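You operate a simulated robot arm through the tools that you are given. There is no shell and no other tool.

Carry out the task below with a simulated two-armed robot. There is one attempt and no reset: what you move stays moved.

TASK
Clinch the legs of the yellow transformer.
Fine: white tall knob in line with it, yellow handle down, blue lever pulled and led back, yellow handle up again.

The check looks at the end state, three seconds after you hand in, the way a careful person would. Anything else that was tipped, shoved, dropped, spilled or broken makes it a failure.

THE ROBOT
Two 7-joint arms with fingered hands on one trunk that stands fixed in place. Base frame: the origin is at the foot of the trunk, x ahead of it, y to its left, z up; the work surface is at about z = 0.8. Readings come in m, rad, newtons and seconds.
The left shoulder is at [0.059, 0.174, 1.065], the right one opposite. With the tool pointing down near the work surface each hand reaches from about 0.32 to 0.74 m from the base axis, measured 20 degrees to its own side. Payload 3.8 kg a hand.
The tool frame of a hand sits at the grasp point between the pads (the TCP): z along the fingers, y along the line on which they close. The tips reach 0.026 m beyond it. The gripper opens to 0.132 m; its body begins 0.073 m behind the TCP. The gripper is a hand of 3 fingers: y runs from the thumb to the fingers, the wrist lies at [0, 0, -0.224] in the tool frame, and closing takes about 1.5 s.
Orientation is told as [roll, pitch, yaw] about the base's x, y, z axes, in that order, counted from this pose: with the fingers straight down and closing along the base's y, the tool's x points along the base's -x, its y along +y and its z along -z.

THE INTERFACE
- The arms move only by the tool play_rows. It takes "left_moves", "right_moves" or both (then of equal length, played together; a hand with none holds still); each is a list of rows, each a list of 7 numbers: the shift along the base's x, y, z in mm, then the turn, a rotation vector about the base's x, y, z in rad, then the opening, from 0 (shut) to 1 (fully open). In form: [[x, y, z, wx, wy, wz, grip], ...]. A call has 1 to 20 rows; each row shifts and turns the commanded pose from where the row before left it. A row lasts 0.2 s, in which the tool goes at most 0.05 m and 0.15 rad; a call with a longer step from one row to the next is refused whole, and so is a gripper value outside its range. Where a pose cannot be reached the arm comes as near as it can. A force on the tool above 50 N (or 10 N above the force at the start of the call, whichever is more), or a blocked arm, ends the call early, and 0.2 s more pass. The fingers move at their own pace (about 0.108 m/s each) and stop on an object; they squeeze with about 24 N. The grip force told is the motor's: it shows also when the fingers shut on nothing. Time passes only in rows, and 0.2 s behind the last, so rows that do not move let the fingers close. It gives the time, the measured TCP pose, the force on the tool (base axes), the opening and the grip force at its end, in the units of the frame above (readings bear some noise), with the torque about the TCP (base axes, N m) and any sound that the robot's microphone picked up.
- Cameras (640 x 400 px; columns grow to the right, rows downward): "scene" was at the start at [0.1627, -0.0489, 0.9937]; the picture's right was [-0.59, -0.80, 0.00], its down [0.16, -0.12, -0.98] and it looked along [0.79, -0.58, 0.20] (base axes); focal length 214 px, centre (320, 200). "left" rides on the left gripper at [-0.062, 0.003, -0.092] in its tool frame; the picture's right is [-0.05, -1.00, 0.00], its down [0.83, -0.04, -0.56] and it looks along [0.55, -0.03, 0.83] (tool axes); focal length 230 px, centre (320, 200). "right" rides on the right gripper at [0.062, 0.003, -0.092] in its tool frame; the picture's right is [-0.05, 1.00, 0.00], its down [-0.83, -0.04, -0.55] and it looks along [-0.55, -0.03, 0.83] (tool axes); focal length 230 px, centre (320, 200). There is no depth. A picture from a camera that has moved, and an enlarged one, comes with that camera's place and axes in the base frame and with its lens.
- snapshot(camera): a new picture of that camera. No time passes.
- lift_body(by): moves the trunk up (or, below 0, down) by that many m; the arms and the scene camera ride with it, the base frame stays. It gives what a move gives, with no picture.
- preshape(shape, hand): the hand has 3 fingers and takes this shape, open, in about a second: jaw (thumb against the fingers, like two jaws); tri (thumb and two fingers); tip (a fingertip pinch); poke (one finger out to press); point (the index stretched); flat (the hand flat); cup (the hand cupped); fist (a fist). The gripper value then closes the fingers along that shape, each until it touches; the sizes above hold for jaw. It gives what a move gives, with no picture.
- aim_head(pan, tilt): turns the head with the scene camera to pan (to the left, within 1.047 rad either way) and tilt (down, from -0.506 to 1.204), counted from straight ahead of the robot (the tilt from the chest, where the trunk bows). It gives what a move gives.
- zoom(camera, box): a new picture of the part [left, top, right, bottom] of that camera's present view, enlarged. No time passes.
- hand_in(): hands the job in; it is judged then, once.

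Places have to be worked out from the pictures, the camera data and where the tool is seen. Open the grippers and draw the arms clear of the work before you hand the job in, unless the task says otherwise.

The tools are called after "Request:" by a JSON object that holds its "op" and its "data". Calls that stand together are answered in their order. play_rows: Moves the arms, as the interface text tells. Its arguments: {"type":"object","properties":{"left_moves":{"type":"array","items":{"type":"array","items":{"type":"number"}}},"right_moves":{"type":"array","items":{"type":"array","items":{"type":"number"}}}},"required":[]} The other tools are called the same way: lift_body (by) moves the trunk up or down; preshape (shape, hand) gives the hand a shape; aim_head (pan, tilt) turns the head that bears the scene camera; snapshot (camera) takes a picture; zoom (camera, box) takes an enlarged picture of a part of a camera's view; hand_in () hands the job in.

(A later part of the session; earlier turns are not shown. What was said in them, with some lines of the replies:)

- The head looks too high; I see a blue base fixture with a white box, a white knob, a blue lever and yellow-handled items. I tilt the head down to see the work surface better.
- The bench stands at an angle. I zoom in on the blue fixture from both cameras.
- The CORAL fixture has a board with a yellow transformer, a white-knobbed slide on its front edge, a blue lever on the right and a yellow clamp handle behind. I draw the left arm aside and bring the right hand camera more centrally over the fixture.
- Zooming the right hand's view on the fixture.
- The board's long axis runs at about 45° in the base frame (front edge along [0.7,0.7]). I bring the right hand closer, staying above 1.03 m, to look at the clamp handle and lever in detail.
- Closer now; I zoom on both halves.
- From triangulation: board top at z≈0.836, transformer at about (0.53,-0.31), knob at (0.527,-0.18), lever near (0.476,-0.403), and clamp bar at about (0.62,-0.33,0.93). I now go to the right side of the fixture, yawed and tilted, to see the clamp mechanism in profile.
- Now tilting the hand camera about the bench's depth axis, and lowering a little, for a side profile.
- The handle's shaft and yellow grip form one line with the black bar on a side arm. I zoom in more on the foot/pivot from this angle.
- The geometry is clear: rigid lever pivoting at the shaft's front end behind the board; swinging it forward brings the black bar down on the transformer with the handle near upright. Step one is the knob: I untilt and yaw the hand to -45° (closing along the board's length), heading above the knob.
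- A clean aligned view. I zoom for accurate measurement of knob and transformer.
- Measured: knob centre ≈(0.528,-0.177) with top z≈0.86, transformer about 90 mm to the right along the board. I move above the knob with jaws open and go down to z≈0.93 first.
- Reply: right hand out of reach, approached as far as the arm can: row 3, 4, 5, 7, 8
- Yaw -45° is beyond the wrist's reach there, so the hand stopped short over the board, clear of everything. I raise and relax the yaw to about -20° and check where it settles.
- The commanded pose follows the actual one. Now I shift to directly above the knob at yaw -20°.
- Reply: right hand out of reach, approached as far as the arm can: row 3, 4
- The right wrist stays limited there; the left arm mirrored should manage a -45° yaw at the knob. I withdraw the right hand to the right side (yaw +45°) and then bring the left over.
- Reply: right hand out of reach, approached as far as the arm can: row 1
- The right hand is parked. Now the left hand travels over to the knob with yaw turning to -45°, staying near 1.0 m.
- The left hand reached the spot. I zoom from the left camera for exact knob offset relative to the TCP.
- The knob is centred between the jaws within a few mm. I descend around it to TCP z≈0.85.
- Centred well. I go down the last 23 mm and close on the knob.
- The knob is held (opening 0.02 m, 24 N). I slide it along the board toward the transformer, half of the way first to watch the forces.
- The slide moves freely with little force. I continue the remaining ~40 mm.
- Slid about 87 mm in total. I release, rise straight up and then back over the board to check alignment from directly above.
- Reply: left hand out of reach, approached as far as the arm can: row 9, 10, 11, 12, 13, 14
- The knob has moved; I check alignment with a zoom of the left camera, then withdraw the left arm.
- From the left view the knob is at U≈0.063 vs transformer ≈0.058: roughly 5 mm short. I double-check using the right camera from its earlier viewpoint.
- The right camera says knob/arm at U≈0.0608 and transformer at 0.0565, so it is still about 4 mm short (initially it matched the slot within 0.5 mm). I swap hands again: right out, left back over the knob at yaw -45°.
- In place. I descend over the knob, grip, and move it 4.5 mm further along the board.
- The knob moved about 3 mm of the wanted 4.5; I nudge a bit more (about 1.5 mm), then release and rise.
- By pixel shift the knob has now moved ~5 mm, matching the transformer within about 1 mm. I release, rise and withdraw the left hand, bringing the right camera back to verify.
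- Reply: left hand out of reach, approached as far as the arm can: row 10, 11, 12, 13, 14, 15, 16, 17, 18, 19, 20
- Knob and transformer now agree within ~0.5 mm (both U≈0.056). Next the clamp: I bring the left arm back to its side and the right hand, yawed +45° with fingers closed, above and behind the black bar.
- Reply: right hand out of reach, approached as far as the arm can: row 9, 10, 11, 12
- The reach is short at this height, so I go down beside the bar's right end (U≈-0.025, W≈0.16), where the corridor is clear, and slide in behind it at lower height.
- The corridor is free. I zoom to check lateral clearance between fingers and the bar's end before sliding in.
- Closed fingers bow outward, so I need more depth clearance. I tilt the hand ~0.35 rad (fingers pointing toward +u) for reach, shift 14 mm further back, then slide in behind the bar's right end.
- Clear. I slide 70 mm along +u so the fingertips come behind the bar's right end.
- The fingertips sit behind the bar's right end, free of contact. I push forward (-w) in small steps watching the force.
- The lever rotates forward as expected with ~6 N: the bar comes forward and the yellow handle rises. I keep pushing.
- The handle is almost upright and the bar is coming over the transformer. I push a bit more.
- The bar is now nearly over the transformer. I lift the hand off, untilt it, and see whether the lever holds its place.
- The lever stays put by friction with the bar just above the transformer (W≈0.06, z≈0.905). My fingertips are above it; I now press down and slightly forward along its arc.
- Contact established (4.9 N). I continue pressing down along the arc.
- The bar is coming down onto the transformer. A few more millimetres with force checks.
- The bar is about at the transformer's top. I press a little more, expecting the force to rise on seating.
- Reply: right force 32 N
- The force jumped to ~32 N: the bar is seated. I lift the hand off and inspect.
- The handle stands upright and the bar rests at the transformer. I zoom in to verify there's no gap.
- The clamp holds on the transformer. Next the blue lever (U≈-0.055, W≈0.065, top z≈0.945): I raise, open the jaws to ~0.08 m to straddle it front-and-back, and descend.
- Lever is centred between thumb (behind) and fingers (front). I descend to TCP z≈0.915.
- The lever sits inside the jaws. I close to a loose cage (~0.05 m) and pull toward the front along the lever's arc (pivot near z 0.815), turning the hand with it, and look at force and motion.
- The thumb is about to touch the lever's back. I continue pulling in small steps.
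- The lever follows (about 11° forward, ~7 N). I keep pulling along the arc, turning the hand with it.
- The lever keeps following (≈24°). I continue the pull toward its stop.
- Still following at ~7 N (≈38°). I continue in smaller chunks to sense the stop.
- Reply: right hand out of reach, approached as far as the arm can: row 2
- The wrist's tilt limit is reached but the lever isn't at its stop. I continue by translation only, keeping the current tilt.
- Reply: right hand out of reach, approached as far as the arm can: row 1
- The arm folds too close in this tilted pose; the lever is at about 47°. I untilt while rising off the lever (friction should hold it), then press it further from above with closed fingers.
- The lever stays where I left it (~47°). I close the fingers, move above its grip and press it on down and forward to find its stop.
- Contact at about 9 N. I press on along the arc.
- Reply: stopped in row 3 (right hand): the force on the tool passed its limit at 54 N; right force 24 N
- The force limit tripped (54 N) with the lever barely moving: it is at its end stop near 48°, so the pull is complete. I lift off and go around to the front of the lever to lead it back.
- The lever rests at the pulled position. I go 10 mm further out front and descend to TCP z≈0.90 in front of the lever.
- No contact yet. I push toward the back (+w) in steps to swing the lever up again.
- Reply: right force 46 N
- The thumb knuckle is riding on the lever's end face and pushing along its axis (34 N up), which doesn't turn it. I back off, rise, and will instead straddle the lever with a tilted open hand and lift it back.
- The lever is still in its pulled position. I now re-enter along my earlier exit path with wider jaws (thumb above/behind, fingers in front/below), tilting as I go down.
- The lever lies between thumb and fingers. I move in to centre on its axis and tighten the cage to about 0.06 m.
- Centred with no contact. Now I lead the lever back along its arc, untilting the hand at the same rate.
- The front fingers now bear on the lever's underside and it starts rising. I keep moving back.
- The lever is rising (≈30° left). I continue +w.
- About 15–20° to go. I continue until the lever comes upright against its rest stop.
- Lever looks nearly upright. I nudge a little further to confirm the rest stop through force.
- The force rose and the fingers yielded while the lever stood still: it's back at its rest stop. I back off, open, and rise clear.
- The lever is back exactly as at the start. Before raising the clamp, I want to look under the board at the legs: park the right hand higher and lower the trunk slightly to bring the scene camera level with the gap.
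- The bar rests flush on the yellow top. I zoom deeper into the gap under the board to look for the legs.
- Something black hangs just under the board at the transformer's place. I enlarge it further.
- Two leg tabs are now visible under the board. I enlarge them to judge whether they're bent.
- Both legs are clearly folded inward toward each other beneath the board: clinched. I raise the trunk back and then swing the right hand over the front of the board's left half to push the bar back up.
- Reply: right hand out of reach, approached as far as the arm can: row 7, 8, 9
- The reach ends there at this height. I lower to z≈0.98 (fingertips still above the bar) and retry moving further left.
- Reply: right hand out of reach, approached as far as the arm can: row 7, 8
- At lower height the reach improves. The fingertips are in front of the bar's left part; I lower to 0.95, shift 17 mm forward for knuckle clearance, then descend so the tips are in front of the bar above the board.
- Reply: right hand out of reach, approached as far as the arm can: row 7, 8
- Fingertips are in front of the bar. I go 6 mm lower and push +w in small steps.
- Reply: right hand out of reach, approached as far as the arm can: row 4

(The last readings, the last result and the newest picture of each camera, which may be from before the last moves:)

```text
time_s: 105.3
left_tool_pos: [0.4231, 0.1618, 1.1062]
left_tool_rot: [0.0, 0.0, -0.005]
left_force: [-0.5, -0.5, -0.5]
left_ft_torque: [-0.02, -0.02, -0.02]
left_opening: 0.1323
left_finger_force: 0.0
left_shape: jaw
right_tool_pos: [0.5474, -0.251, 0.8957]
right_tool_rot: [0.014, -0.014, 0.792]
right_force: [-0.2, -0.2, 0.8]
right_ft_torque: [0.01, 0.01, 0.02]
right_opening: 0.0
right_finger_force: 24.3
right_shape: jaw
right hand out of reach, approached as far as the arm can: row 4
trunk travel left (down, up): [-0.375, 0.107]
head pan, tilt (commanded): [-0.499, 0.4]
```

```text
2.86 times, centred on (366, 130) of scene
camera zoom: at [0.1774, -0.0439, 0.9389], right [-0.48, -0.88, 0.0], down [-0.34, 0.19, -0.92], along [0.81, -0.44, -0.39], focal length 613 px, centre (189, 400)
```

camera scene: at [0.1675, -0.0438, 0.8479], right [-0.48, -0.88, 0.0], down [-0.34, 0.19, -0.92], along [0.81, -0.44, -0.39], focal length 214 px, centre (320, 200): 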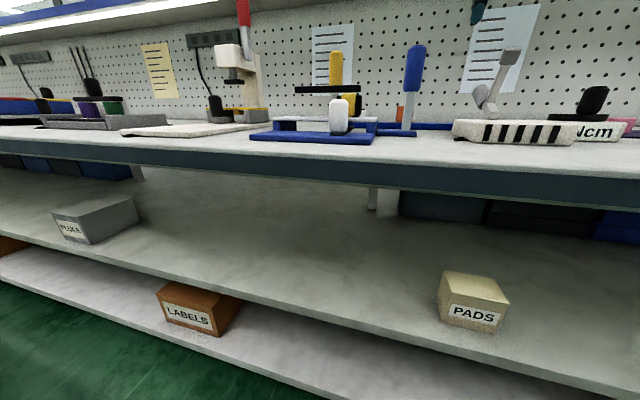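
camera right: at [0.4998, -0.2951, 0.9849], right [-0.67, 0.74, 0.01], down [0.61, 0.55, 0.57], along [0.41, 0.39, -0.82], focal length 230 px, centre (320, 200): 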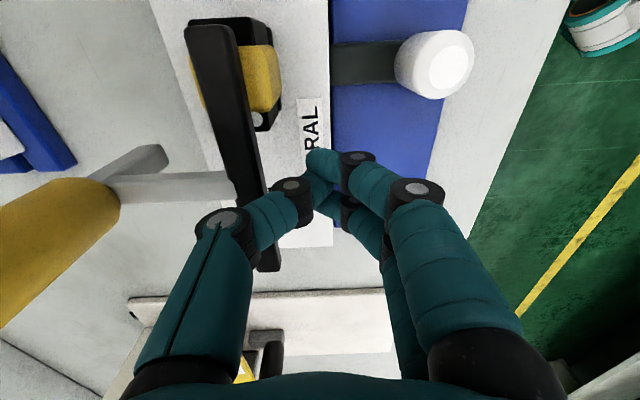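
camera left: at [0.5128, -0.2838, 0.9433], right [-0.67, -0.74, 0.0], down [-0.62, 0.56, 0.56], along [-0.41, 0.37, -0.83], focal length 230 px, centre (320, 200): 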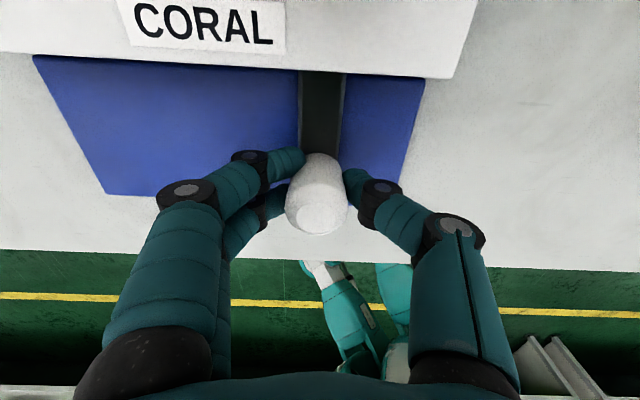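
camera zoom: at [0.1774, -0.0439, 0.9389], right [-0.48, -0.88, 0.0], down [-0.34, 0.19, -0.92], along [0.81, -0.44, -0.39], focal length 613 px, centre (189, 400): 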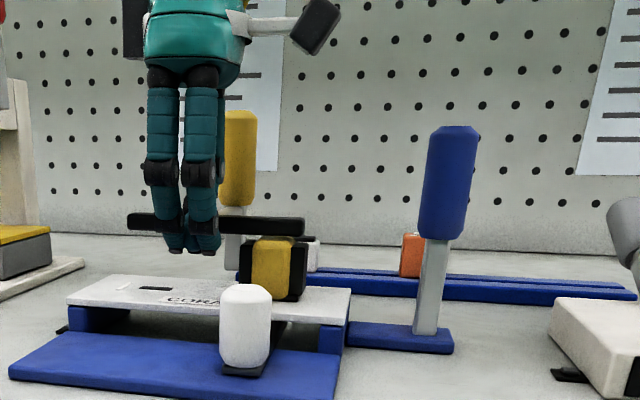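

Thumb is just short of the bar; the -u finger is close to the transformer's side, so I shift 6 mm left and rise slightly as I push.

Request:
{"op": "play_rows", "data": {"right_moves": [[6, -1, 2, 0, 0, 0, 0], [6, -2, 2, 0, 0, 0, 0], [4.2, -4.2, 3, 0, 0, 0, 0], [4.2, -4.2, 3, 0, 0, 0, 0], [0, 0, 0, 0, 0, 0, 0]]}}

Request:
{"op": "snapshot", "data": {"camera": "right"}}

Request:
{"op": "zoom", "data": {"camera": "scene", "box": [270, 60, 462, 200]}}

```text
time_s: 106.5
left_tool_pos: [0.423, 0.1621, 1.1058]
left_tool_rot: [0.0, 0.0, -0.007]
left_force: [0.3, 0.2, -0.4]
left_ft_torque: [0.04, 0.03, 0.0]
left_opening: 0.1318
left_finger_force: 0.0
left_shape: jaw
right_tool_pos: [0.5559, -0.2627, 0.9025]
right_tool_rot: [0.012, -0.015, 0.791]
right_force: [-2.4, 2.8, 1.5]
right_ft_torque: [0.03, 0.03, 0.06]
right_opening: 0.0003
right_finger_force: 23.4
right_shape: jaw
right hand out of reach, approached as far as the arm can: row 1, 2, 4
trunk travel left (down, up): [-0.375, 0.107]
head pan, tilt (commanded): [-0.499, 0.4]
```

```text
taken
camera right: at [0.5091, -0.308, 0.992], right [-0.67, 0.74, 0.01], down [0.61, 0.55, 0.57], along [0.41, 0.39, -0.82], focal length 230 px, centre (320, 200)
```

right: 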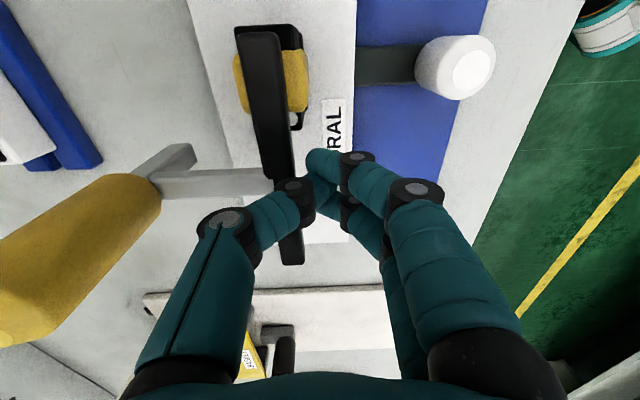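

```text
2.86 times, centred on (366, 130) of scene
camera zoom: at [0.1771, -0.0436, 0.939], right [-0.48, -0.88, 0.0], down [-0.34, 0.19, -0.92], along [0.81, -0.44, -0.39], focal length 613 px, centre (189, 400)
```

zoom: 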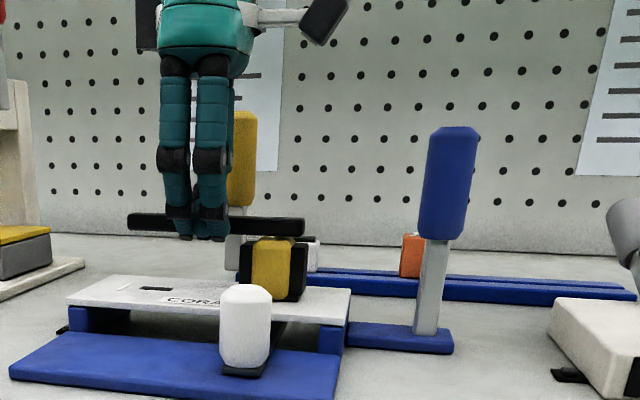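

Light contact (≈4 N). I keep pushing +w while rising with the bar's arc.

Request:
{"op": "play_rows", "data": {"right_moves": [[4, -4.2, 4, 0, 0, 0, 0], [4, -4.2, 4, 0, 0, 0, 0], [4, -4.2, 4, 0, 0, 0, 0], [4, -4.2, 3, 0, 0, 0, 0], [0, 0, 0, 0, 0, 0, 0]]}}

Request:
{"op": "snapshot", "data": {"camera": "right"}}

Request:
{"op": "zoom", "data": {"camera": "scene", "box": [270, 60, 462, 200]}}

```text
time_s: 107.8
left_tool_pos: [0.4217, 0.1653, 1.1058]
left_tool_rot: [-0.004, -0.002, -0.006]
left_force: [1.8, 0.2, 0.4]
left_ft_torque: [0.02, -0.01, -0.01]
left_opening: 0.1321
left_finger_force: 0.0
left_shape: jaw
right_tool_pos: [0.5663, -0.2784, 0.919]
right_tool_rot: [0.015, -0.02, 0.793]
right_force: [-7.5, 24.0, 15.2]
right_ft_torque: [0.39, 0.1, 0.05]
right_opening: 0.0001
right_finger_force: 23.8
right_shape: jaw
right hand out of reach, approached as far as the arm can: row 2, 4
trunk travel left (down, up): [-0.375, 0.107]
head pan, tilt (commanded): [-0.499, 0.4]
```

```text
taken
camera right: at [0.5196, -0.3228, 1.0083], right [-0.68, 0.74, 0.02], down [0.61, 0.55, 0.57], along [0.41, 0.39, -0.82], focal length 230 px, centre (320, 200)
```

right: 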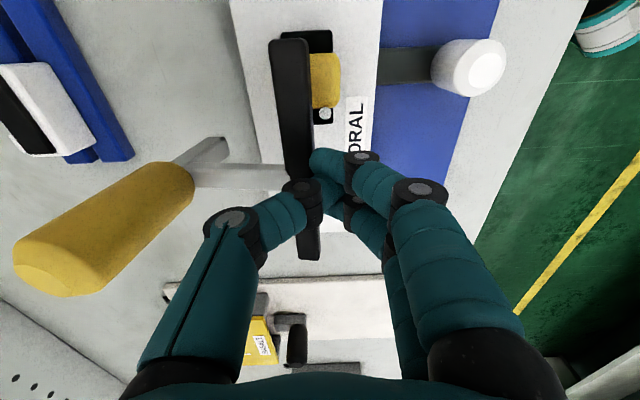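

```text
2.86 times, centred on (366, 130) of scene
camera zoom: at [0.1759, -0.0414, 0.9394], right [-0.48, -0.88, 0.0], down [-0.34, 0.18, -0.92], along [0.81, -0.44, -0.39], focal length 613 px, centre (189, 400)
```

zoom: 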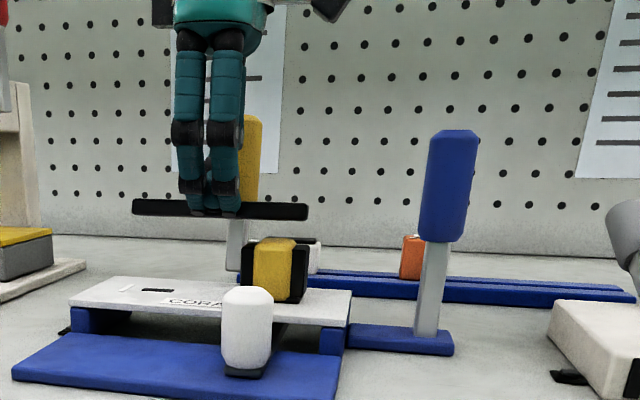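

The bar has lifted off the transformer and the handle is tipping back, though with rather high force due to the thumb's curved back. I continue with less rise, in shorter chunks.

Request:
{"op": "play_rows", "data": {"right_moves": [[3.5, -4.0, 1, 0, 0, 0, 0], [3.5, -4.0, 1, 0, 0, 0, 0], [3.5, -4.0, 1, 0, 0, 0, 0], [0, 0, 0, 0, 0, 0, 0]]}}

Request:
{"op": "snapshot", "data": {"camera": "right"}}

Request:
{"op": "zoom", "data": {"camera": "scene", "box": [270, 60, 462, 200]}}

```text
time_s: 108.8
left_tool_pos: [0.4205, 0.1674, 1.1059]
left_tool_rot: [-0.006, -0.003, -0.006]
left_force: [-0.6, 0.2, 0.1]
left_ft_torque: [0.01, -0.02, 0.04]
left_opening: 0.1316
left_finger_force: 0.0
left_shape: jaw
right_tool_pos: [0.5725, -0.2848, 0.9253]
right_tool_rot: [0.022, -0.028, 0.799]
right_force: [-10.7, 37.5, 25.6]
right_ft_torque: [0.76, 0.21, -0.02]
right_opening: 0.0003
right_finger_force: 24.8
right_shape: jaw
right hand out of reach, approached as far as the arm can: row 2
trunk travel left (down, up): [-0.375, 0.107]
head pan, tilt (commanded): [-0.499, 0.4]
```

```text
taken
camera right: at [0.5253, -0.3313, 1.0145], right [-0.68, 0.73, 0.02], down [0.61, 0.55, 0.58], along [0.41, 0.41, -0.82], focal length 230 px, centre (320, 200)
```

right: 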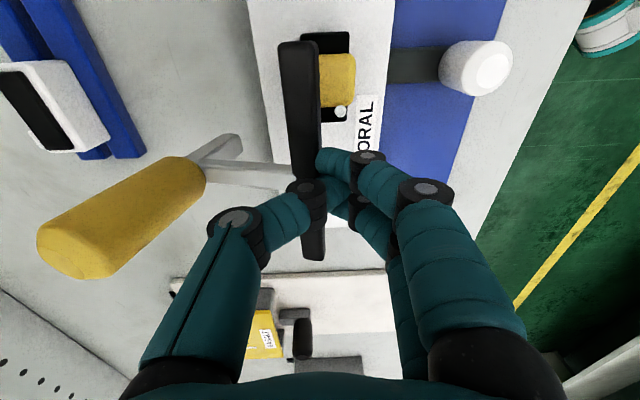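

```text
2.86 times, centred on (366, 130) of scene
camera zoom: at [0.1749, -0.0399, 0.9397], right [-0.48, -0.88, 0.0], down [-0.34, 0.18, -0.92], along [0.81, -0.44, -0.38], focal length 613 px, centre (189, 400)
```

zoom: 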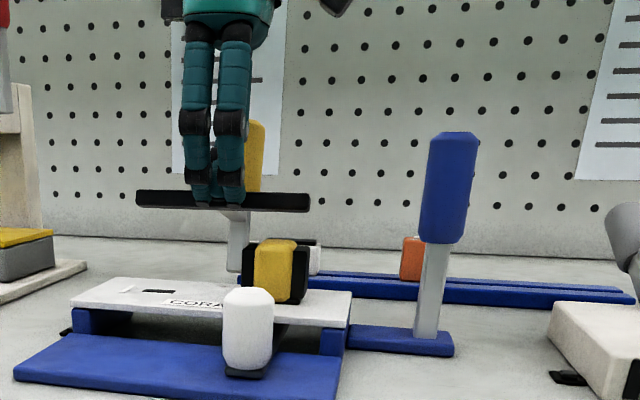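

Force is nearing the limit (46 N), so I back off. Better: straddle the bar with open jaws further right (U≈0.07), so the flat finger pads push it back.

Request:
{"op": "play_rows", "data": {"right_moves": [[-5, 5, 0, 0, 0, 0, 0], [-6, 6, 5, 0, 0, 0, 0], [0, 0, 20, 0, 0, 0, 0], [0, 0, 30, 0, 0, 0, 0.2], [-6, -10, 20, 0, 0, 0, 0.4], [-8, -15, 0, 0, 0, 0, 0.6], [0, 0, 0, 0, 0, 0, 0.6]]}}

Request:
{"op": "snapshot", "data": {"camera": "right"}}

Request:
{"op": "zoom", "data": {"camera": "scene", "box": [270, 60, 462, 200]}}

```text
time_s: 110.3
left_tool_pos: [0.425, 0.1633, 1.1047]
left_tool_rot: [0.0, -0.002, -0.006]
left_force: [0.2, 0.4, -0.3]
left_ft_torque: [0.0, 0.04, 0.0]
left_opening: 0.1316
left_finger_force: 0.1
left_shape: jaw
right_tool_pos: [0.5498, -0.3077, 0.994]
right_tool_rot: [0.015, -0.012, 0.79]
right_force: [0.3, 0.2, -0.7]
right_ft_torque: [0.01, -0.02, 0.01]
right_opening: 0.0786
right_finger_force: 0.0
right_shape: jaw
trunk travel left (down, up): [-0.375, 0.107]
head pan, tilt (commanded): [-0.499, 0.4]
```

```text
taken
camera right: at [0.5025, -0.3526, 1.0838], right [-0.67, 0.74, 0.01], down [0.61, 0.55, 0.57], along [0.41, 0.39, -0.82], focal length 230 px, centre (320, 200)
```

right: 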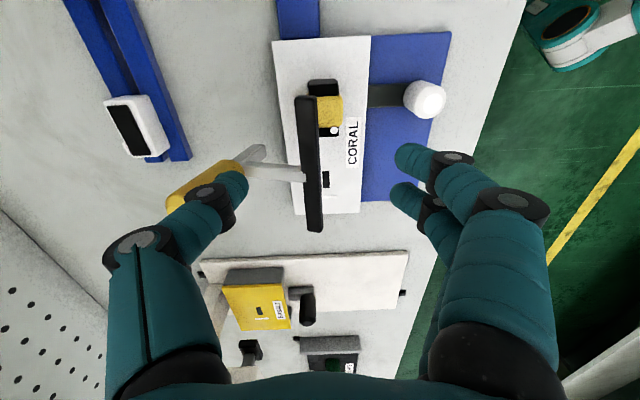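

```text
2.86 times, centred on (366, 130) of scene
camera zoom: at [0.1774, -0.0437, 0.9389], right [-0.48, -0.88, 0.0], down [-0.34, 0.19, -0.92], along [0.81, -0.44, -0.39], focal length 613 px, centre (189, 400)
```

zoom: 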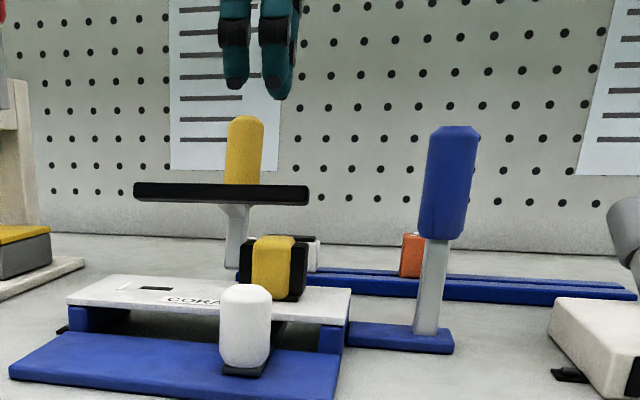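

Bar is at W≈0.06, z≈0.905; handle part-way back. I shift 11 mm back and descend with the jaws straddling the bar at U≈0.07, tips staying above the transformer.

Request:
{"op": "play_rows", "data": {"right_moves": [[4, -4, 0, 0, 0, 0, 0.6], [4, -4, -15, 0, 0, 0, 0.6], [0, 0, -20, 0, 0, 0, 0.6], [0, 0, -20, 0, 0, 0, 0.6], [0, 0, -15, 0, 0, 0, 0.6], [0, 0, -10, 0, 0, 0, 0.6], [0, 0, 0, 0, 0, 0, 0.6]]}}

Request:
{"op": "snapshot", "data": {"camera": "right"}}

Request:
{"op": "zoom", "data": {"camera": "scene", "box": [270, 60, 462, 200]}}

```text
time_s: 112.0
left_tool_pos: [0.423, 0.1635, 1.1048]
left_tool_rot: [0.001, 0.001, -0.005]
left_force: [-0.3, 0.7, -0.3]
left_ft_torque: [0.01, -0.05, 0.02]
left_opening: 0.1318
left_finger_force: 0.0
left_shape: jaw
right_tool_pos: [0.5583, -0.3155, 0.913]
right_tool_rot: [0.014, -0.011, 0.79]
right_force: [0.3, -0.6, 0.0]
right_ft_torque: [0.01, 0.01, 0.04]
right_opening: 0.0785
right_finger_force: 0.2
right_shape: jaw
trunk travel left (down, up): [-0.375, 0.107]
head pan, tilt (commanded): [-0.499, 0.4]
```

```text
taken
camera right: at [0.5113, -0.3607, 1.0028], right [-0.67, 0.74, 0.01], down [0.61, 0.55, 0.57], along [0.41, 0.39, -0.82], focal length 230 px, centre (320, 200)
```

right: 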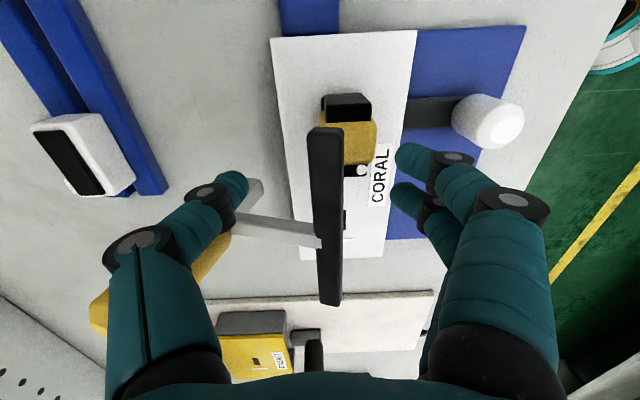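

```text
2.86 times, centred on (366, 130) of scene
camera zoom: at [0.1773, -0.0438, 0.9389], right [-0.48, -0.88, 0.0], down [-0.34, 0.19, -0.92], along [0.81, -0.44, -0.39], focal length 613 px, centre (189, 400)
```

zoom: 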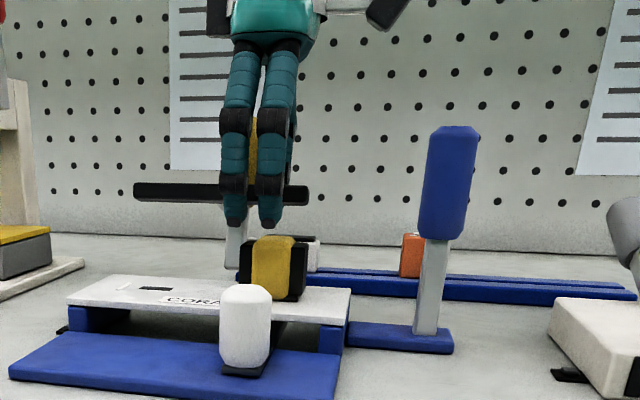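

The bar is inside the jaws, no contact. I push +w with the front finger pads.

Request:
{"op": "play_rows", "data": {"right_moves": [[5, -5, 0, 0, 0, 0, 0.6], [5, -5, 0, 0, 0, 0, 0.6], [5, -5, 0, 0, 0, 0, 0.6], [5, -5, 0, 0, 0, 0, 0.6], [5, -5, 0, 0, 0, 0, 0.6], [0, 0, 0, 0, 0, 0, 0.6]]}}

Request:
{"op": "snapshot", "data": {"camera": "right"}}

Request:
{"op": "zoom", "data": {"camera": "scene", "box": [270, 60, 462, 200]}}

```text
time_s: 113.3
left_tool_pos: [0.4239, 0.1634, 1.1053]
left_tool_rot: [0.0, -0.001, -0.005]
left_force: [0.0, -0.6, -0.1]
left_ft_torque: [-0.03, 0.01, 0.01]
left_opening: 0.1316
left_finger_force: 0.0
left_shape: jaw
right_tool_pos: [0.5824, -0.3395, 0.913]
right_tool_rot: [0.013, -0.012, 0.791]
right_force: [-4.3, 4.0, 0.0]
right_ft_torque: [0.04, 0.06, 0.03]
right_opening: 0.0827
right_finger_force: 0.0
right_shape: jaw
trunk travel left (down, up): [-0.375, 0.107]
head pan, tilt (commanded): [-0.499, 0.4]
```

```text
taken
camera right: at [0.536, -0.3844, 1.003], right [-0.67, 0.74, 0.01], down [0.61, 0.55, 0.57], along [0.41, 0.39, -0.82], focal length 230 px, centre (320, 200)
```

right: 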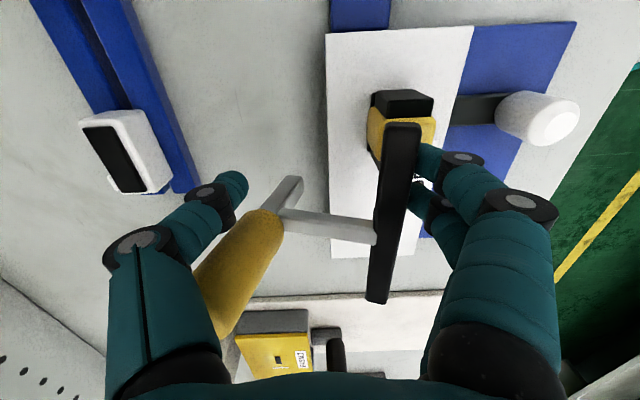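

```text
2.86 times, centred on (366, 130) of scene
camera zoom: at [0.177, -0.0435, 0.939], right [-0.48, -0.88, 0.0], down [-0.34, 0.19, -0.92], along [0.81, -0.44, -0.39], focal length 613 px, centre (189, 400)
```

zoom: 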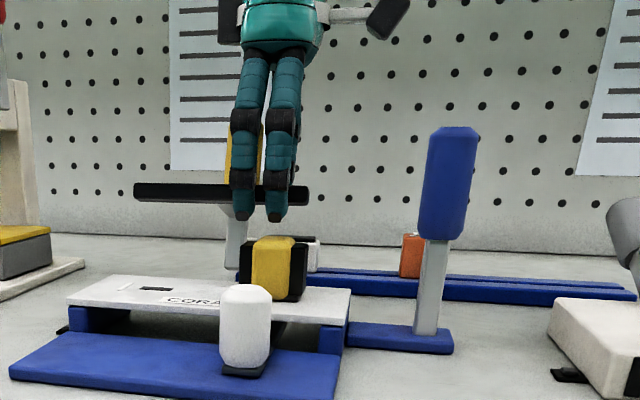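

Contact at ~6 N with pads flat on the bar. I keep pushing, rising gently with its arc.

Request:
{"op": "play_rows", "data": {"right_moves": [[4.5, -4.5, 1.5, 0, 0, 0, 0.6], [4.5, -4.5, 1.5, 0, 0, 0, 0.6], [4.5, -4.5, 1.5, 0, 0, 0, 0.6], [4.5, -4.5, 1.5, 0, 0, 0, 0.6], [0, 0, 0, 0, 0, 0, 0.6]]}}

Request:
{"op": "snapshot", "data": {"camera": "right"}}

Request:
{"op": "zoom", "data": {"camera": "scene", "box": [270, 60, 462, 200]}}

```text
time_s: 114.5
left_tool_pos: [0.4239, 0.1628, 1.1059]
left_tool_rot: [-0.002, 0.001, -0.004]
left_force: [0.1, 0.1, -0.2]
left_ft_torque: [0.0, -0.02, 0.03]
left_opening: 0.1321
left_finger_force: 0.0
left_shape: jaw
right_tool_pos: [0.5956, -0.3562, 0.9179]
right_tool_rot: [0.012, -0.015, 0.791]
right_force: [-1.2, 4.9, 0.2]
right_ft_torque: [0.04, 0.03, -0.13]
right_opening: 0.0825
right_finger_force: 0.1
right_shape: jaw
right hand out of reach, approached as far as the arm can: row 4
trunk travel left (down, up): [-0.375, 0.107]
head pan, tilt (commanded): [-0.499, 0.4]
```

```text
taken
camera right: at [0.5483, -0.4003, 1.0075], right [-0.67, 0.74, 0.01], down [0.61, 0.55, 0.57], along [0.41, 0.39, -0.82], focal length 230 px, centre (320, 200)
```

right: 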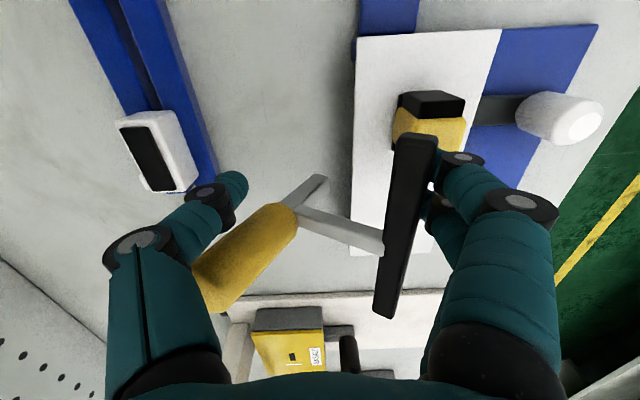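

```text
2.86 times, centred on (366, 130) of scene
camera zoom: at [0.1772, -0.0434, 0.939], right [-0.48, -0.88, 0.0], down [-0.34, 0.19, -0.92], along [0.81, -0.44, -0.39], focal length 613 px, centre (189, 400)
```

zoom: 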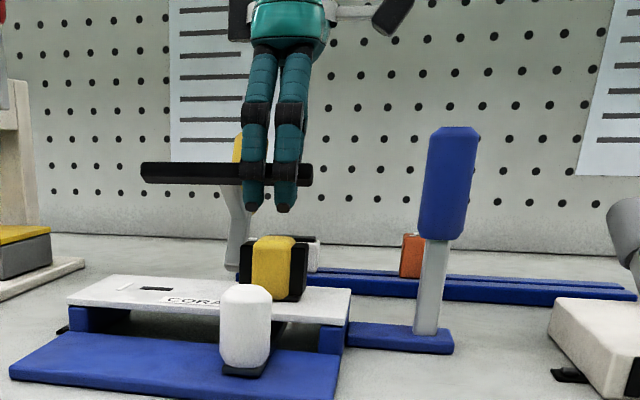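

The bar rises smoothly at 5 N; the reach is ending, so I tilt the hand sideways (as before) to gain reach and continue.

Request:
{"op": "play_rows", "data": {"right_moves": [[0, 0, 0, 0.075, -0.075, 0, 0.6], [0, 0, 0, 0.075, -0.075, 0, 0.6], [0, 0, 0, 0.075, -0.075, 0, 0.6], [4, -4, 1, 0, 0, 0, 0.6], [4, -4, 1, 0, 0, 0, 0.6], [4, -4, 1, 0, 0, 0, 0.6], [0, 0, 0, 0, 0, 0, 0.6]]}}

Request:
{"op": "snapshot", "data": {"camera": "right"}}

Request:
{"op": "zoom", "data": {"camera": "scene", "box": [270, 60, 462, 200]}}

```text
time_s: 116.2
left_tool_pos: [0.4228, 0.1623, 1.1054]
left_tool_rot: [0.001, 0.0, -0.005]
left_force: [-0.1, 0.7, 0.3]
left_ft_torque: [0.01, 0.0, -0.01]
left_opening: 0.1318
left_finger_force: 0.1
left_shape: jaw
right_tool_pos: [0.6078, -0.3673, 0.9218]
right_tool_rot: [0.011, -0.335, 0.794]
right_force: [-3.8, 3.7, 2.6]
right_ft_torque: [0.1, 0.1, 0.0]
right_opening: 0.0817
right_finger_force: 0.0
right_shape: jaw
trunk travel left (down, up): [-0.375, 0.107]
head pan, tilt (commanded): [-0.499, 0.4]
```

```text
taken
camera right: at [0.543, -0.4301, 0.9875], right [-0.68, 0.73, 0.03], down [0.46, 0.4, 0.8], along [0.57, 0.55, -0.61], focal length 230 px, centre (320, 200)
```

right: 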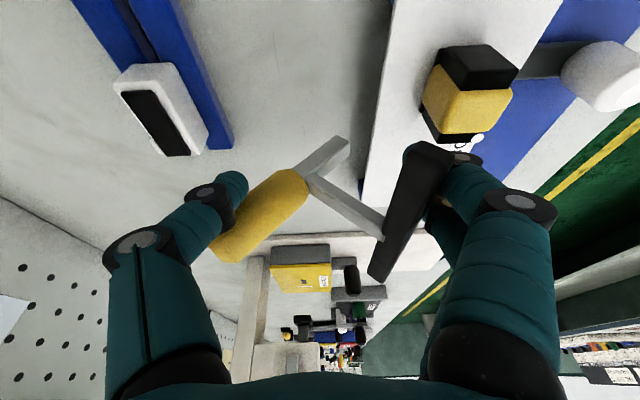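

```text
2.86 times, centred on (366, 130) of scene
camera zoom: at [0.1769, -0.0434, 0.939], right [-0.48, -0.88, 0.0], down [-0.34, 0.19, -0.92], along [0.81, -0.44, -0.39], focal length 613 px, centre (189, 400)
```

zoom: 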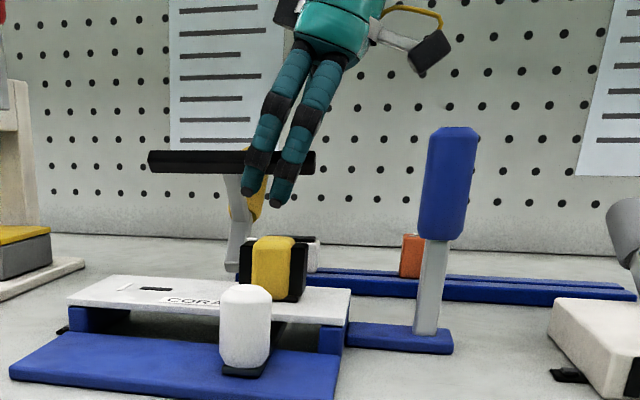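

Nearly there. The thumb is close to the yellow grip's side, so I shift 8 mm to the right (-u) and then finish the push to the rest stop.

Request:
{"op": "play_rows", "data": {"right_moves": [[-2.8, -2.8, 0, 0, 0, 0, 0.6], [-2.8, -2.8, 0, 0, 0, 0, 0.6], [3.5, -3.5, 0.5, 0, 0, 0, 0.6], [3.5, -3.5, 0.5, 0, 0, 0, 0.6], [3.5, -3.5, 0.5, 0, 0, 0, 0.6], [0, 0, 0, 0, 0, 0, 0.6]]}}

Request:
{"op": "snapshot", "data": {"camera": "right"}}

Request:
{"op": "zoom", "data": {"camera": "scene", "box": [290, 60, 450, 200]}}

```text
time_s: 117.5
left_tool_pos: [0.4228, 0.1625, 1.1052]
left_tool_rot: [0.001, 0.001, -0.005]
left_force: [-1.0, -0.2, 0.2]
left_ft_torque: [0.0, 0.02, -0.01]
left_opening: 0.1317
left_finger_force: 0.0
left_shape: jaw
right_tool_pos: [0.6124, -0.3851, 0.9238]
right_tool_rot: [0.009, -0.333, 0.792]
right_force: [-2.6, 3.5, 2.8]
right_ft_torque: [0.06, 0.1, -0.07]
right_opening: 0.0813
right_finger_force: 0.0
right_shape: jaw
trunk travel left (down, up): [-0.375, 0.107]
head pan, tilt (commanded): [-0.499, 0.4]
```

```text
taken
camera right: at [0.548, -0.447, 0.9888], right [-0.68, 0.73, 0.03], down [0.46, 0.4, 0.8], along [0.57, 0.55, -0.61], focal length 230 px, centre (320, 200)
```

right: 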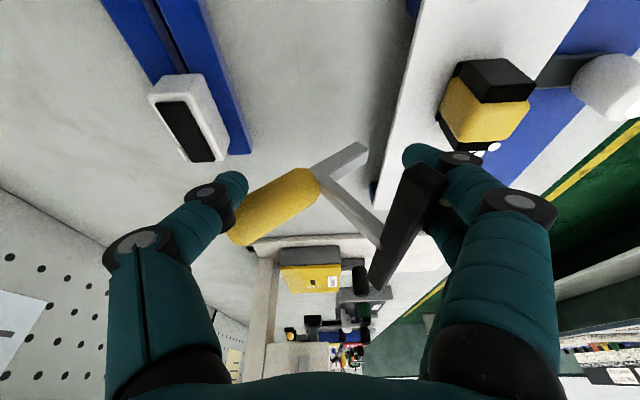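

```text
2.86 times, centred on (370, 130) of scene
camera zoom: at [0.177, -0.0434, 0.939], right [-0.48, -0.88, 0.0], down [-0.34, 0.19, -0.92], along [0.81, -0.44, -0.39], focal length 613 px, centre (177, 400)
```

zoom: 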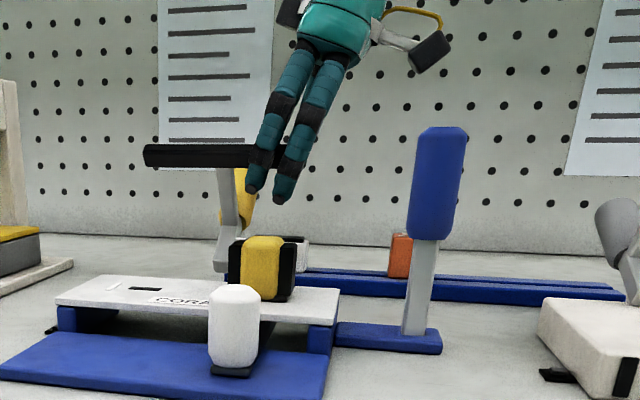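

Almost at the original position. A few more millimetres to find the rest stop by force.

Request:
{"op": "play_rows", "data": {"right_moves": [[2, -2, 0, 0, 0, 0, 0.6], [2, -2, 0, 0, 0, 0, 0.6], [2, -2, 0, 0, 0, 0, 0.6], [0, 0, 0, 0, 0, 0, 0.6]]}}

Request:
{"op": "zoom", "data": {"camera": "scene", "box": [290, 60, 450, 200]}}

Request:
{"op": "snapshot", "data": {"camera": "right"}}

```text
time_s: 118.5
left_tool_pos: [0.423, 0.1635, 1.1052]
left_tool_rot: [0.0, -0.001, -0.004]
left_force: [-0.5, -0.2, -0.7]
left_ft_torque: [-0.01, 0.01, 0.0]
left_opening: 0.1317
left_finger_force: 0.0
left_shape: jaw
right_tool_pos: [0.6185, -0.389, 0.923]
right_tool_rot: [0.01, -0.332, 0.792]
right_force: [-3.4, 1.5, 1.8]
right_ft_torque: [0.0, 0.09, -0.01]
right_opening: 0.0811
right_finger_force: 0.1
right_shape: jaw
trunk travel left (down, up): [-0.375, 0.107]
head pan, tilt (commanded): [-0.499, 0.4]
```

```text
2.86 times, centred on (370, 130) of scene
camera zoom: at [0.1769, -0.0435, 0.939], right [-0.48, -0.88, 0.0], down [-0.34, 0.19, -0.92], along [0.81, -0.44, -0.39], focal length 613 px, centre (177, 400)
```

zoom: 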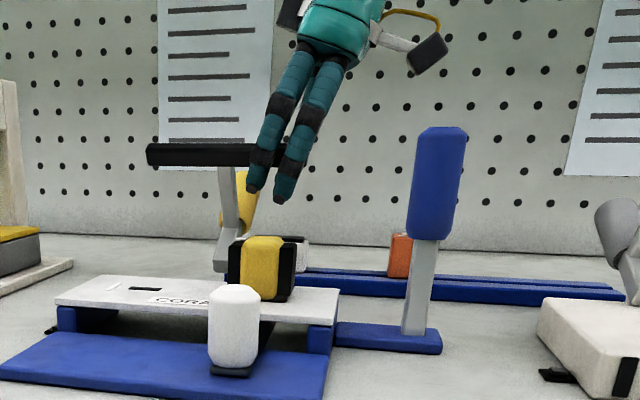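

```text
taken
camera right: at [0.5539, -0.4521, 0.9886], right [-0.68, 0.73, 0.03], down [0.46, 0.4, 0.79], along [0.57, 0.55, -0.61], focal length 230 px, centre (320, 200)
```

right: 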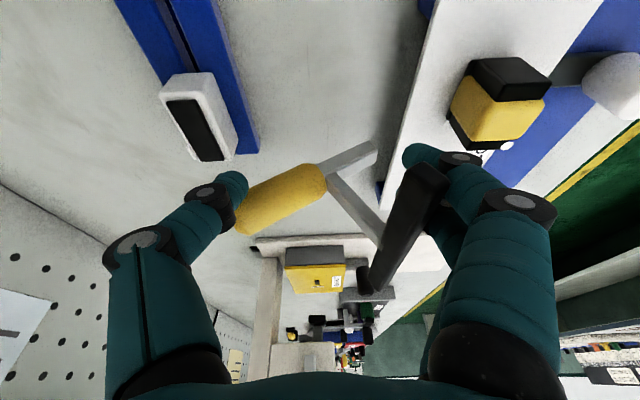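

The bar coincides with its original image position. I push slightly more to confirm the stop.

Request:
{"op": "play_rows", "data": {"right_moves": [[2, -2, 0, 0, 0, 0, 0.6], [2, -2, 0, 0, 0, 0, 0.6], [0, 0, 0, 0, 0, 0, 0.6]]}}

Request:
{"op": "zoom", "data": {"camera": "scene", "box": [290, 60, 450, 200]}}

```text
time_s: 119.3
left_tool_pos: [0.4214, 0.1634, 1.1053]
left_tool_rot: [0.001, 0.0, -0.004]
left_force: [0.2, -0.9, 0.4]
left_ft_torque: [0.01, 0.01, -0.06]
left_opening: 0.1321
left_finger_force: 0.0
left_shape: jaw
right_tool_pos: [0.6223, -0.3922, 0.9224]
right_tool_rot: [0.012, -0.33, 0.792]
right_force: [-7.7, 7.1, 0.6]
right_ft_torque: [-0.06, -0.06, -0.02]
right_opening: 0.083
right_finger_force: 0.0
right_shape: jaw
trunk travel left (down, up): [-0.375, 0.107]
head pan, tilt (commanded): [-0.499, 0.4]
```

```text
2.86 times, centred on (370, 130) of scene
camera zoom: at [0.1766, -0.0431, 0.9391], right [-0.48, -0.88, 0.0], down [-0.34, 0.19, -0.92], along [0.81, -0.44, -0.39], focal length 613 px, centre (177, 400)
```

zoom: 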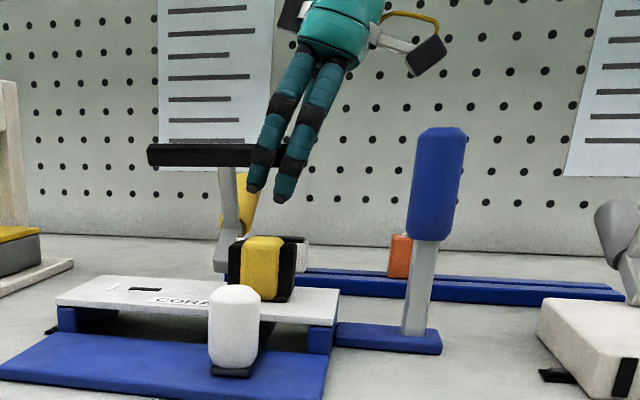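

Force doubled with no bar movement: the clamp is at its raised stop. I back the fingers off to centre (opening a bit more), then rise straight out.

Request:
{"op": "play_rows", "data": {"right_moves": [[-5, 5, 0, 0, 0, 0, 0.65], [-8, 8, 0, 0, 0, 0, 0.75], [-8, 8, 0, 0, 0, 0, 0.8], [-8, 8, 0, 0, 0, 0, 0.8], [-8, 8, 0, 0, 0, 0, 0.8], [0, 0, 0, 0, 0, 0, 0.8]]}}

Request:
{"op": "snapshot", "data": {"camera": "right"}}

Request:
{"op": "zoom", "data": {"camera": "scene", "box": [290, 60, 450, 200]}}

```text
time_s: 120.8
left_tool_pos: [0.4217, 0.1636, 1.1053]
left_tool_rot: [-0.001, 0.0, -0.004]
left_force: [-0.4, 0.2, 0.2]
left_ft_torque: [-0.02, 0.03, 0.0]
left_opening: 0.1317
left_finger_force: 0.1
left_shape: jaw
right_tool_pos: [0.5862, -0.3561, 0.9227]
right_tool_rot: [0.011, -0.331, 0.791]
right_force: [-0.3, 0.5, 0.2]
right_ft_torque: [-0.03, -0.02, -0.01]
right_opening: 0.1054
right_finger_force: 0.0
right_shape: jaw
trunk travel left (down, up): [-0.375, 0.107]
head pan, tilt (commanded): [-0.499, 0.4]
```

```text
taken
camera right: at [0.5211, -0.4195, 0.9884], right [-0.68, 0.73, 0.03], down [0.46, 0.39, 0.8], along [0.57, 0.55, -0.61], focal length 230 px, centre (320, 200)
```

right: 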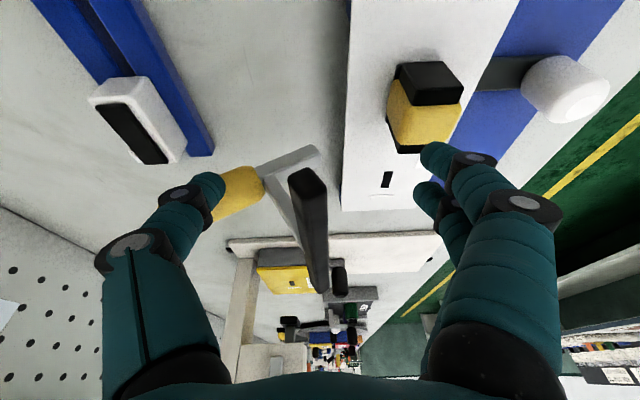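

```text
2.86 times, centred on (370, 130) of scene
camera zoom: at [0.1774, -0.0439, 0.9389], right [-0.48, -0.88, 0.0], down [-0.34, 0.19, -0.92], along [0.81, -0.44, -0.39], focal length 613 px, centre (177, 400)
```

zoom: 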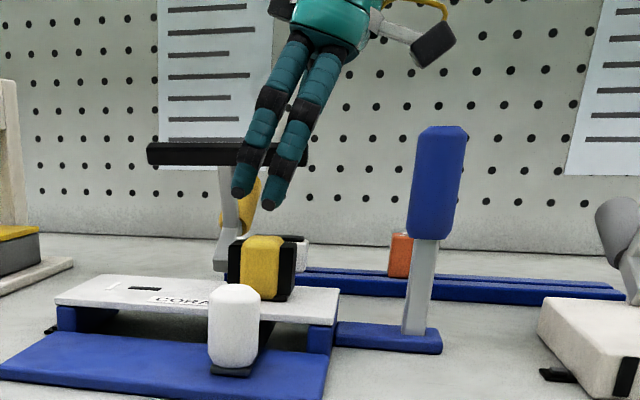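

Contact-free. I now rise straight up, untilt, and withdraw the right hand to its parking place with the gripper open.

Request:
{"op": "play_rows", "data": {"right_moves": [[0, 0, 20, 0, 0, 0, 0.8], [0, 0, 25, 0, 0, 0, 0.8], [0, 0, 30, 0, 0, 0, 0.8], [-5, 0, 25, 0, 0, 0, 0.8], [-15, -15, 10, -0.06, 0.06, 0, 0.9], [-25, -20, 10, -0.06, 0.06, 0, 1], [-30, -20, 0, -0.06, 0.06, 0, 1], [-30, -20, 0, -0.05, 0.05, 0, 1], [-30, -20, 0, 0, 0, 0, 1], [-30, -20, 0, 0, 0, 0, 1], [-20, -20, 0, 0, 0, 0, 1]]}}

Request:
{"op": "snapshot", "data": {"camera": "scene"}}

Request:
{"op": "zoom", "data": {"camera": "scene", "box": [290, 60, 450, 200]}}

Request:
{"op": "snapshot", "data": {"camera": "right"}}

```text
time_s: 123.2
left_tool_pos: [0.4231, 0.1625, 1.1052]
left_tool_rot: [0.0, 0.001, -0.004]
left_force: [-0.3, 0.9, -0.7]
left_ft_torque: [-0.02, -0.01, 0.0]
left_opening: 0.132
left_finger_force: 0.1
left_shape: jaw
right_tool_pos: [0.3994, -0.4937, 1.0416]
right_tool_rot: [0.017, -0.009, 0.793]
right_force: [0.2, -0.5, 0.0]
right_ft_torque: [0.02, -0.04, -0.01]
right_opening: 0.1318
right_finger_force: 0.0
right_shape: jaw
trunk travel left (down, up): [-0.375, 0.107]
head pan, tilt (commanded): [-0.499, 0.4]
```

```text
taken
camera scene: at [0.1771, -0.0439, 0.939], right [-0.48, -0.88, 0.0], down [-0.34, 0.19, -0.92], along [0.81, -0.44, -0.39], focal length 214 px, centre (320, 200)
```

scene: 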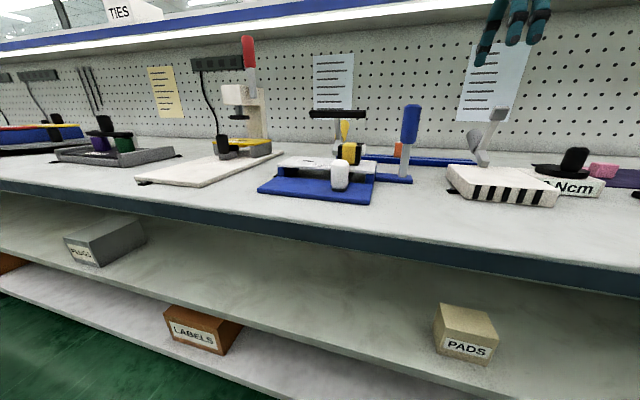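

```text
2.86 times, centred on (370, 130) of scene
camera zoom: at [0.1771, -0.0439, 0.939], right [-0.48, -0.88, 0.0], down [-0.34, 0.19, -0.92], along [0.81, -0.44, -0.39], focal length 613 px, centre (177, 400)
```

zoom: 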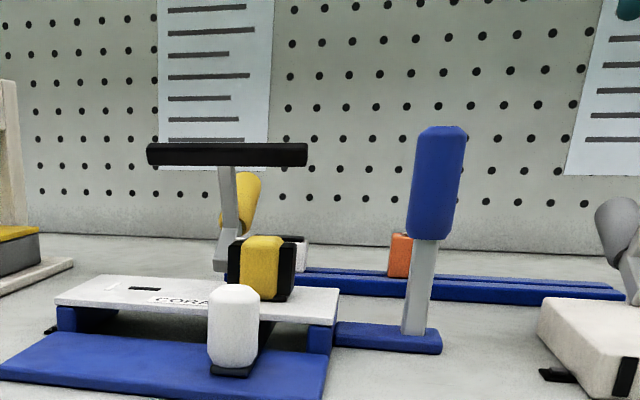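

```text
taken
camera right: at [0.354, -0.537, 1.1317], right [-0.67, 0.74, 0.01], down [0.62, 0.55, 0.56], along [0.41, 0.39, -0.83], focal length 230 px, centre (320, 200)
```

right: 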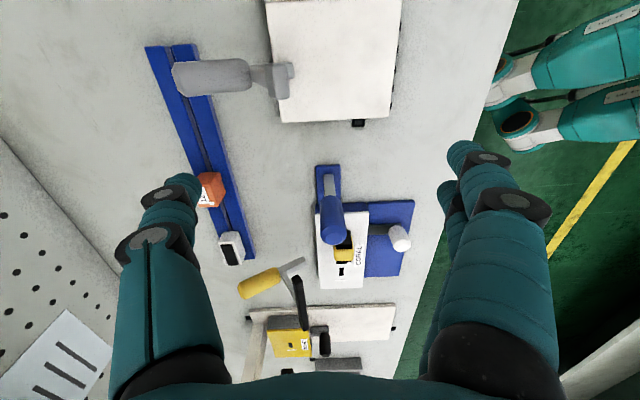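

All looks as at the start apart from the knob. For a final check of the legs I park the right hand nearer to the body and higher, then lower the trunk briefly.

Request:
{"op": "play_rows", "data": {"right_moves": [[-20, 5, 12, 0, 0, 0, 1], [-20, 5, 12, 0, 0, 0, 1], [-20, 10, 12, 0, 0, 0, 1], [-20, 10, 12, 0, 0, 0, 1], [-20, 10, 12, 0, 0, 0, 1], [0, 0, 0, 0, 0, 0, 1]]}}

Request:
{"op": "lift_body", "data": {"by": -0.13}}

Request:
{"op": "zoom", "data": {"camera": "scene", "box": [325, 83, 381, 118]}}

Request:
{"op": "zoom", "data": {"camera": "scene", "box": [270, 30, 440, 140]}}

```text
time_s: 124.5
left_tool_pos: [0.4253, 0.1625, 1.1047]
left_tool_rot: [-0.001, -0.002, -0.003]
left_force: [0.6, -0.8, -0.5]
left_ft_torque: [0.01, 0.02, -0.01]
left_opening: 0.1319
left_finger_force: 0.2
left_shape: jaw
right_tool_pos: [0.3006, -0.4509, 1.1028]
right_tool_rot: [0.013, -0.004, 0.791]
right_force: [1.1, 0.0, 0.1]
right_ft_torque: [0.01, 0.02, 0.03]
right_opening: 0.1319
right_finger_force: 0.2
right_shape: jaw
trunk travel left (down, up): [-0.375, 0.107]
head pan, tilt (commanded): [-0.499, 0.4]
```

```text
time_s: 126.1
left_tool_pos: [0.424, 0.1638, 0.9765]
left_tool_rot: [0.001, 0.0, -0.004]
left_force: [0.1, -1.3, 0.2]
left_ft_torque: [-0.01, -0.01, 0.01]
left_opening: 0.1318
left_finger_force: 0.0
left_shape: jaw
right_tool_pos: [0.3016, -0.451, 0.9734]
right_tool_rot: [0.012, -0.008, 0.791]
right_force: [0.1, 0.2, -0.3]
right_ft_torque: [-0.04, 0.0, 0.0]
right_opening: 0.1317
right_finger_force: 0.1
right_shape: jaw
trunk travel left (down, up): [-0.245, 0.237]
head pan, tilt (commanded): [-0.499, 0.4]
```

```text
11.43 times, centred on (353, 100) of scene
camera zoom: at [0.1659, -0.0438, 0.8098], right [-0.48, -0.88, 0.0], down [-0.34, 0.19, -0.92], along [0.81, -0.44, -0.39], focal length 2451 px, centre (-57, 1337)
```

zoom: 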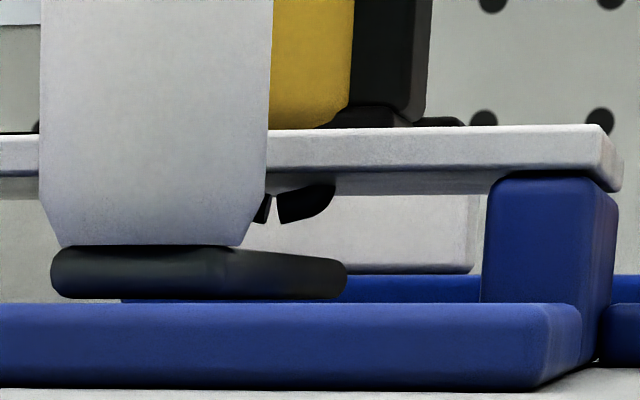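

```text
3.64 times, centred on (355, 85) of scene
camera zoom: at [0.1659, -0.0438, 0.8098], right [-0.48, -0.88, 0.0], down [-0.34, 0.19, -0.92], along [0.81, -0.44, -0.39], focal length 780 px, centre (193, 618)
```

zoom: 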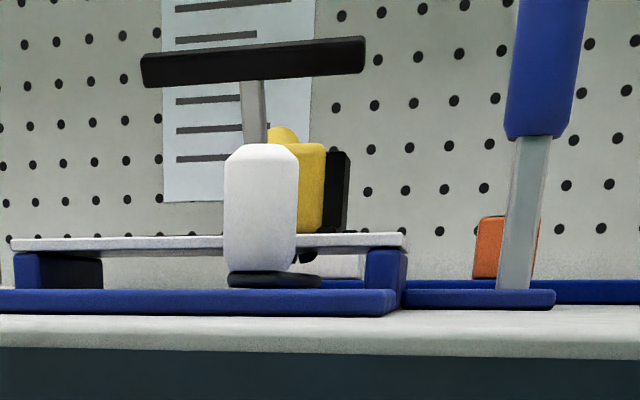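

The legs stay folded inward, the transformer sits flush, the lever is upright and the clamp raised. I bring the trunk back up and take a last overall look.

Request:
{"op": "lift_body", "data": {"by": 0.13}}

Request:
{"op": "snapshot", "data": {"camera": "scene"}}

Request:
{"op": "zoom", "data": {"camera": "scene", "box": [250, 90, 442, 210]}}

```text
time_s: 127.7
left_tool_pos: [0.4243, 0.1626, 1.1048]
left_tool_rot: [0.001, 0.001, -0.006]
left_force: [-0.4, -0.6, -0.1]
left_ft_torque: [-0.02, -0.03, -0.03]
left_opening: 0.1318
left_finger_force: 0.0
left_shape: jaw
right_tool_pos: [0.3004, -0.4514, 1.1016]
right_tool_rot: [0.015, -0.008, 0.79]
right_force: [-0.3, -0.7, -0.5]
right_ft_torque: [0.01, 0.02, -0.04]
right_opening: 0.132
right_finger_force: 0.0
right_shape: jaw
trunk travel left (down, up): [-0.375, 0.107]
head pan, tilt (commanded): [-0.499, 0.4]
```

```text
taken
camera scene: at [0.1775, -0.0438, 0.9388], right [-0.48, -0.88, 0.0], down [-0.34, 0.19, -0.92], along [0.81, -0.44, -0.39], focal length 214 px, centre (320, 200)
```

scene: 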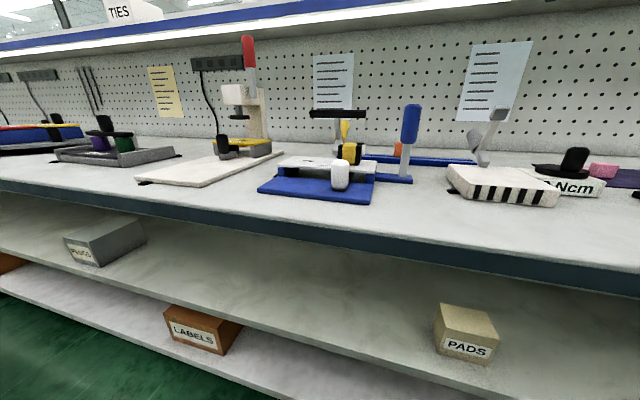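

```text
3.33 times, centred on (346, 150) of scene
camera zoom: at [0.1775, -0.0438, 0.9388], right [-0.48, -0.88, 0.0], down [-0.34, 0.19, -0.92], along [0.81, -0.44, -0.39], focal length 715 px, centre (233, 367)
```

zoom: 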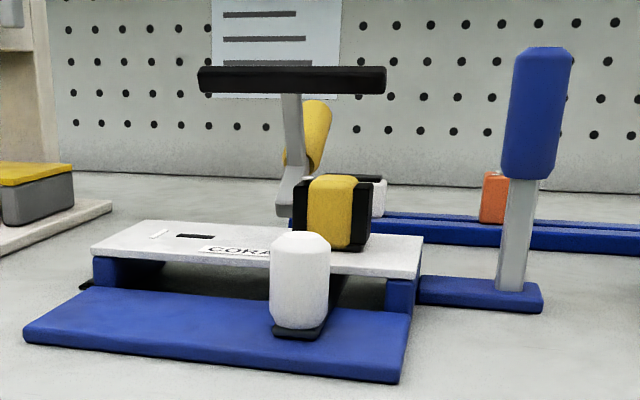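

Everything is in place: the knob is in line with the transformer, the legs are clinched, the lever is back upright and the yellow handle is up. Both hands are open and clear of the work, and the neighbouring stations look unmoved. I hand in.

Request:
{"op": "hand_in", "data": {}}

```text
The job is handed in.
```

I clinched the legs of the yellow transformer and handed the job in. No result has come back from the check.

- **Knob:** I slid the white tall knob along the board until it lined up with the transformer, within about 1 mm by the camera measurements.
- **Yellow handle down:** I swung the clamp forward until its black bar stopped over the transformer, at about 32 N. Once released, the bar may have sat a millimetre or two above the transformer's top.
- **Blue lever:** I pulled it forward to its end stop, about 48 degrees, and pressing there briefly reached 54 N. I then led it back upright to its rest stop.
- **Legs:** Seen from below the board, both legs are folded inward toward each other, and the transformer still sits flush. They stayed that way after I raised the handle.
- **Yellow handle up:** The clamp is back at its starting position. My first push on the bar was badly angled and reached about 46 N, so I backed off and finished at about 10 N or less.

In the last pictures the neighbouring stations look as they did at the start. Both hands are open and clear of the work.
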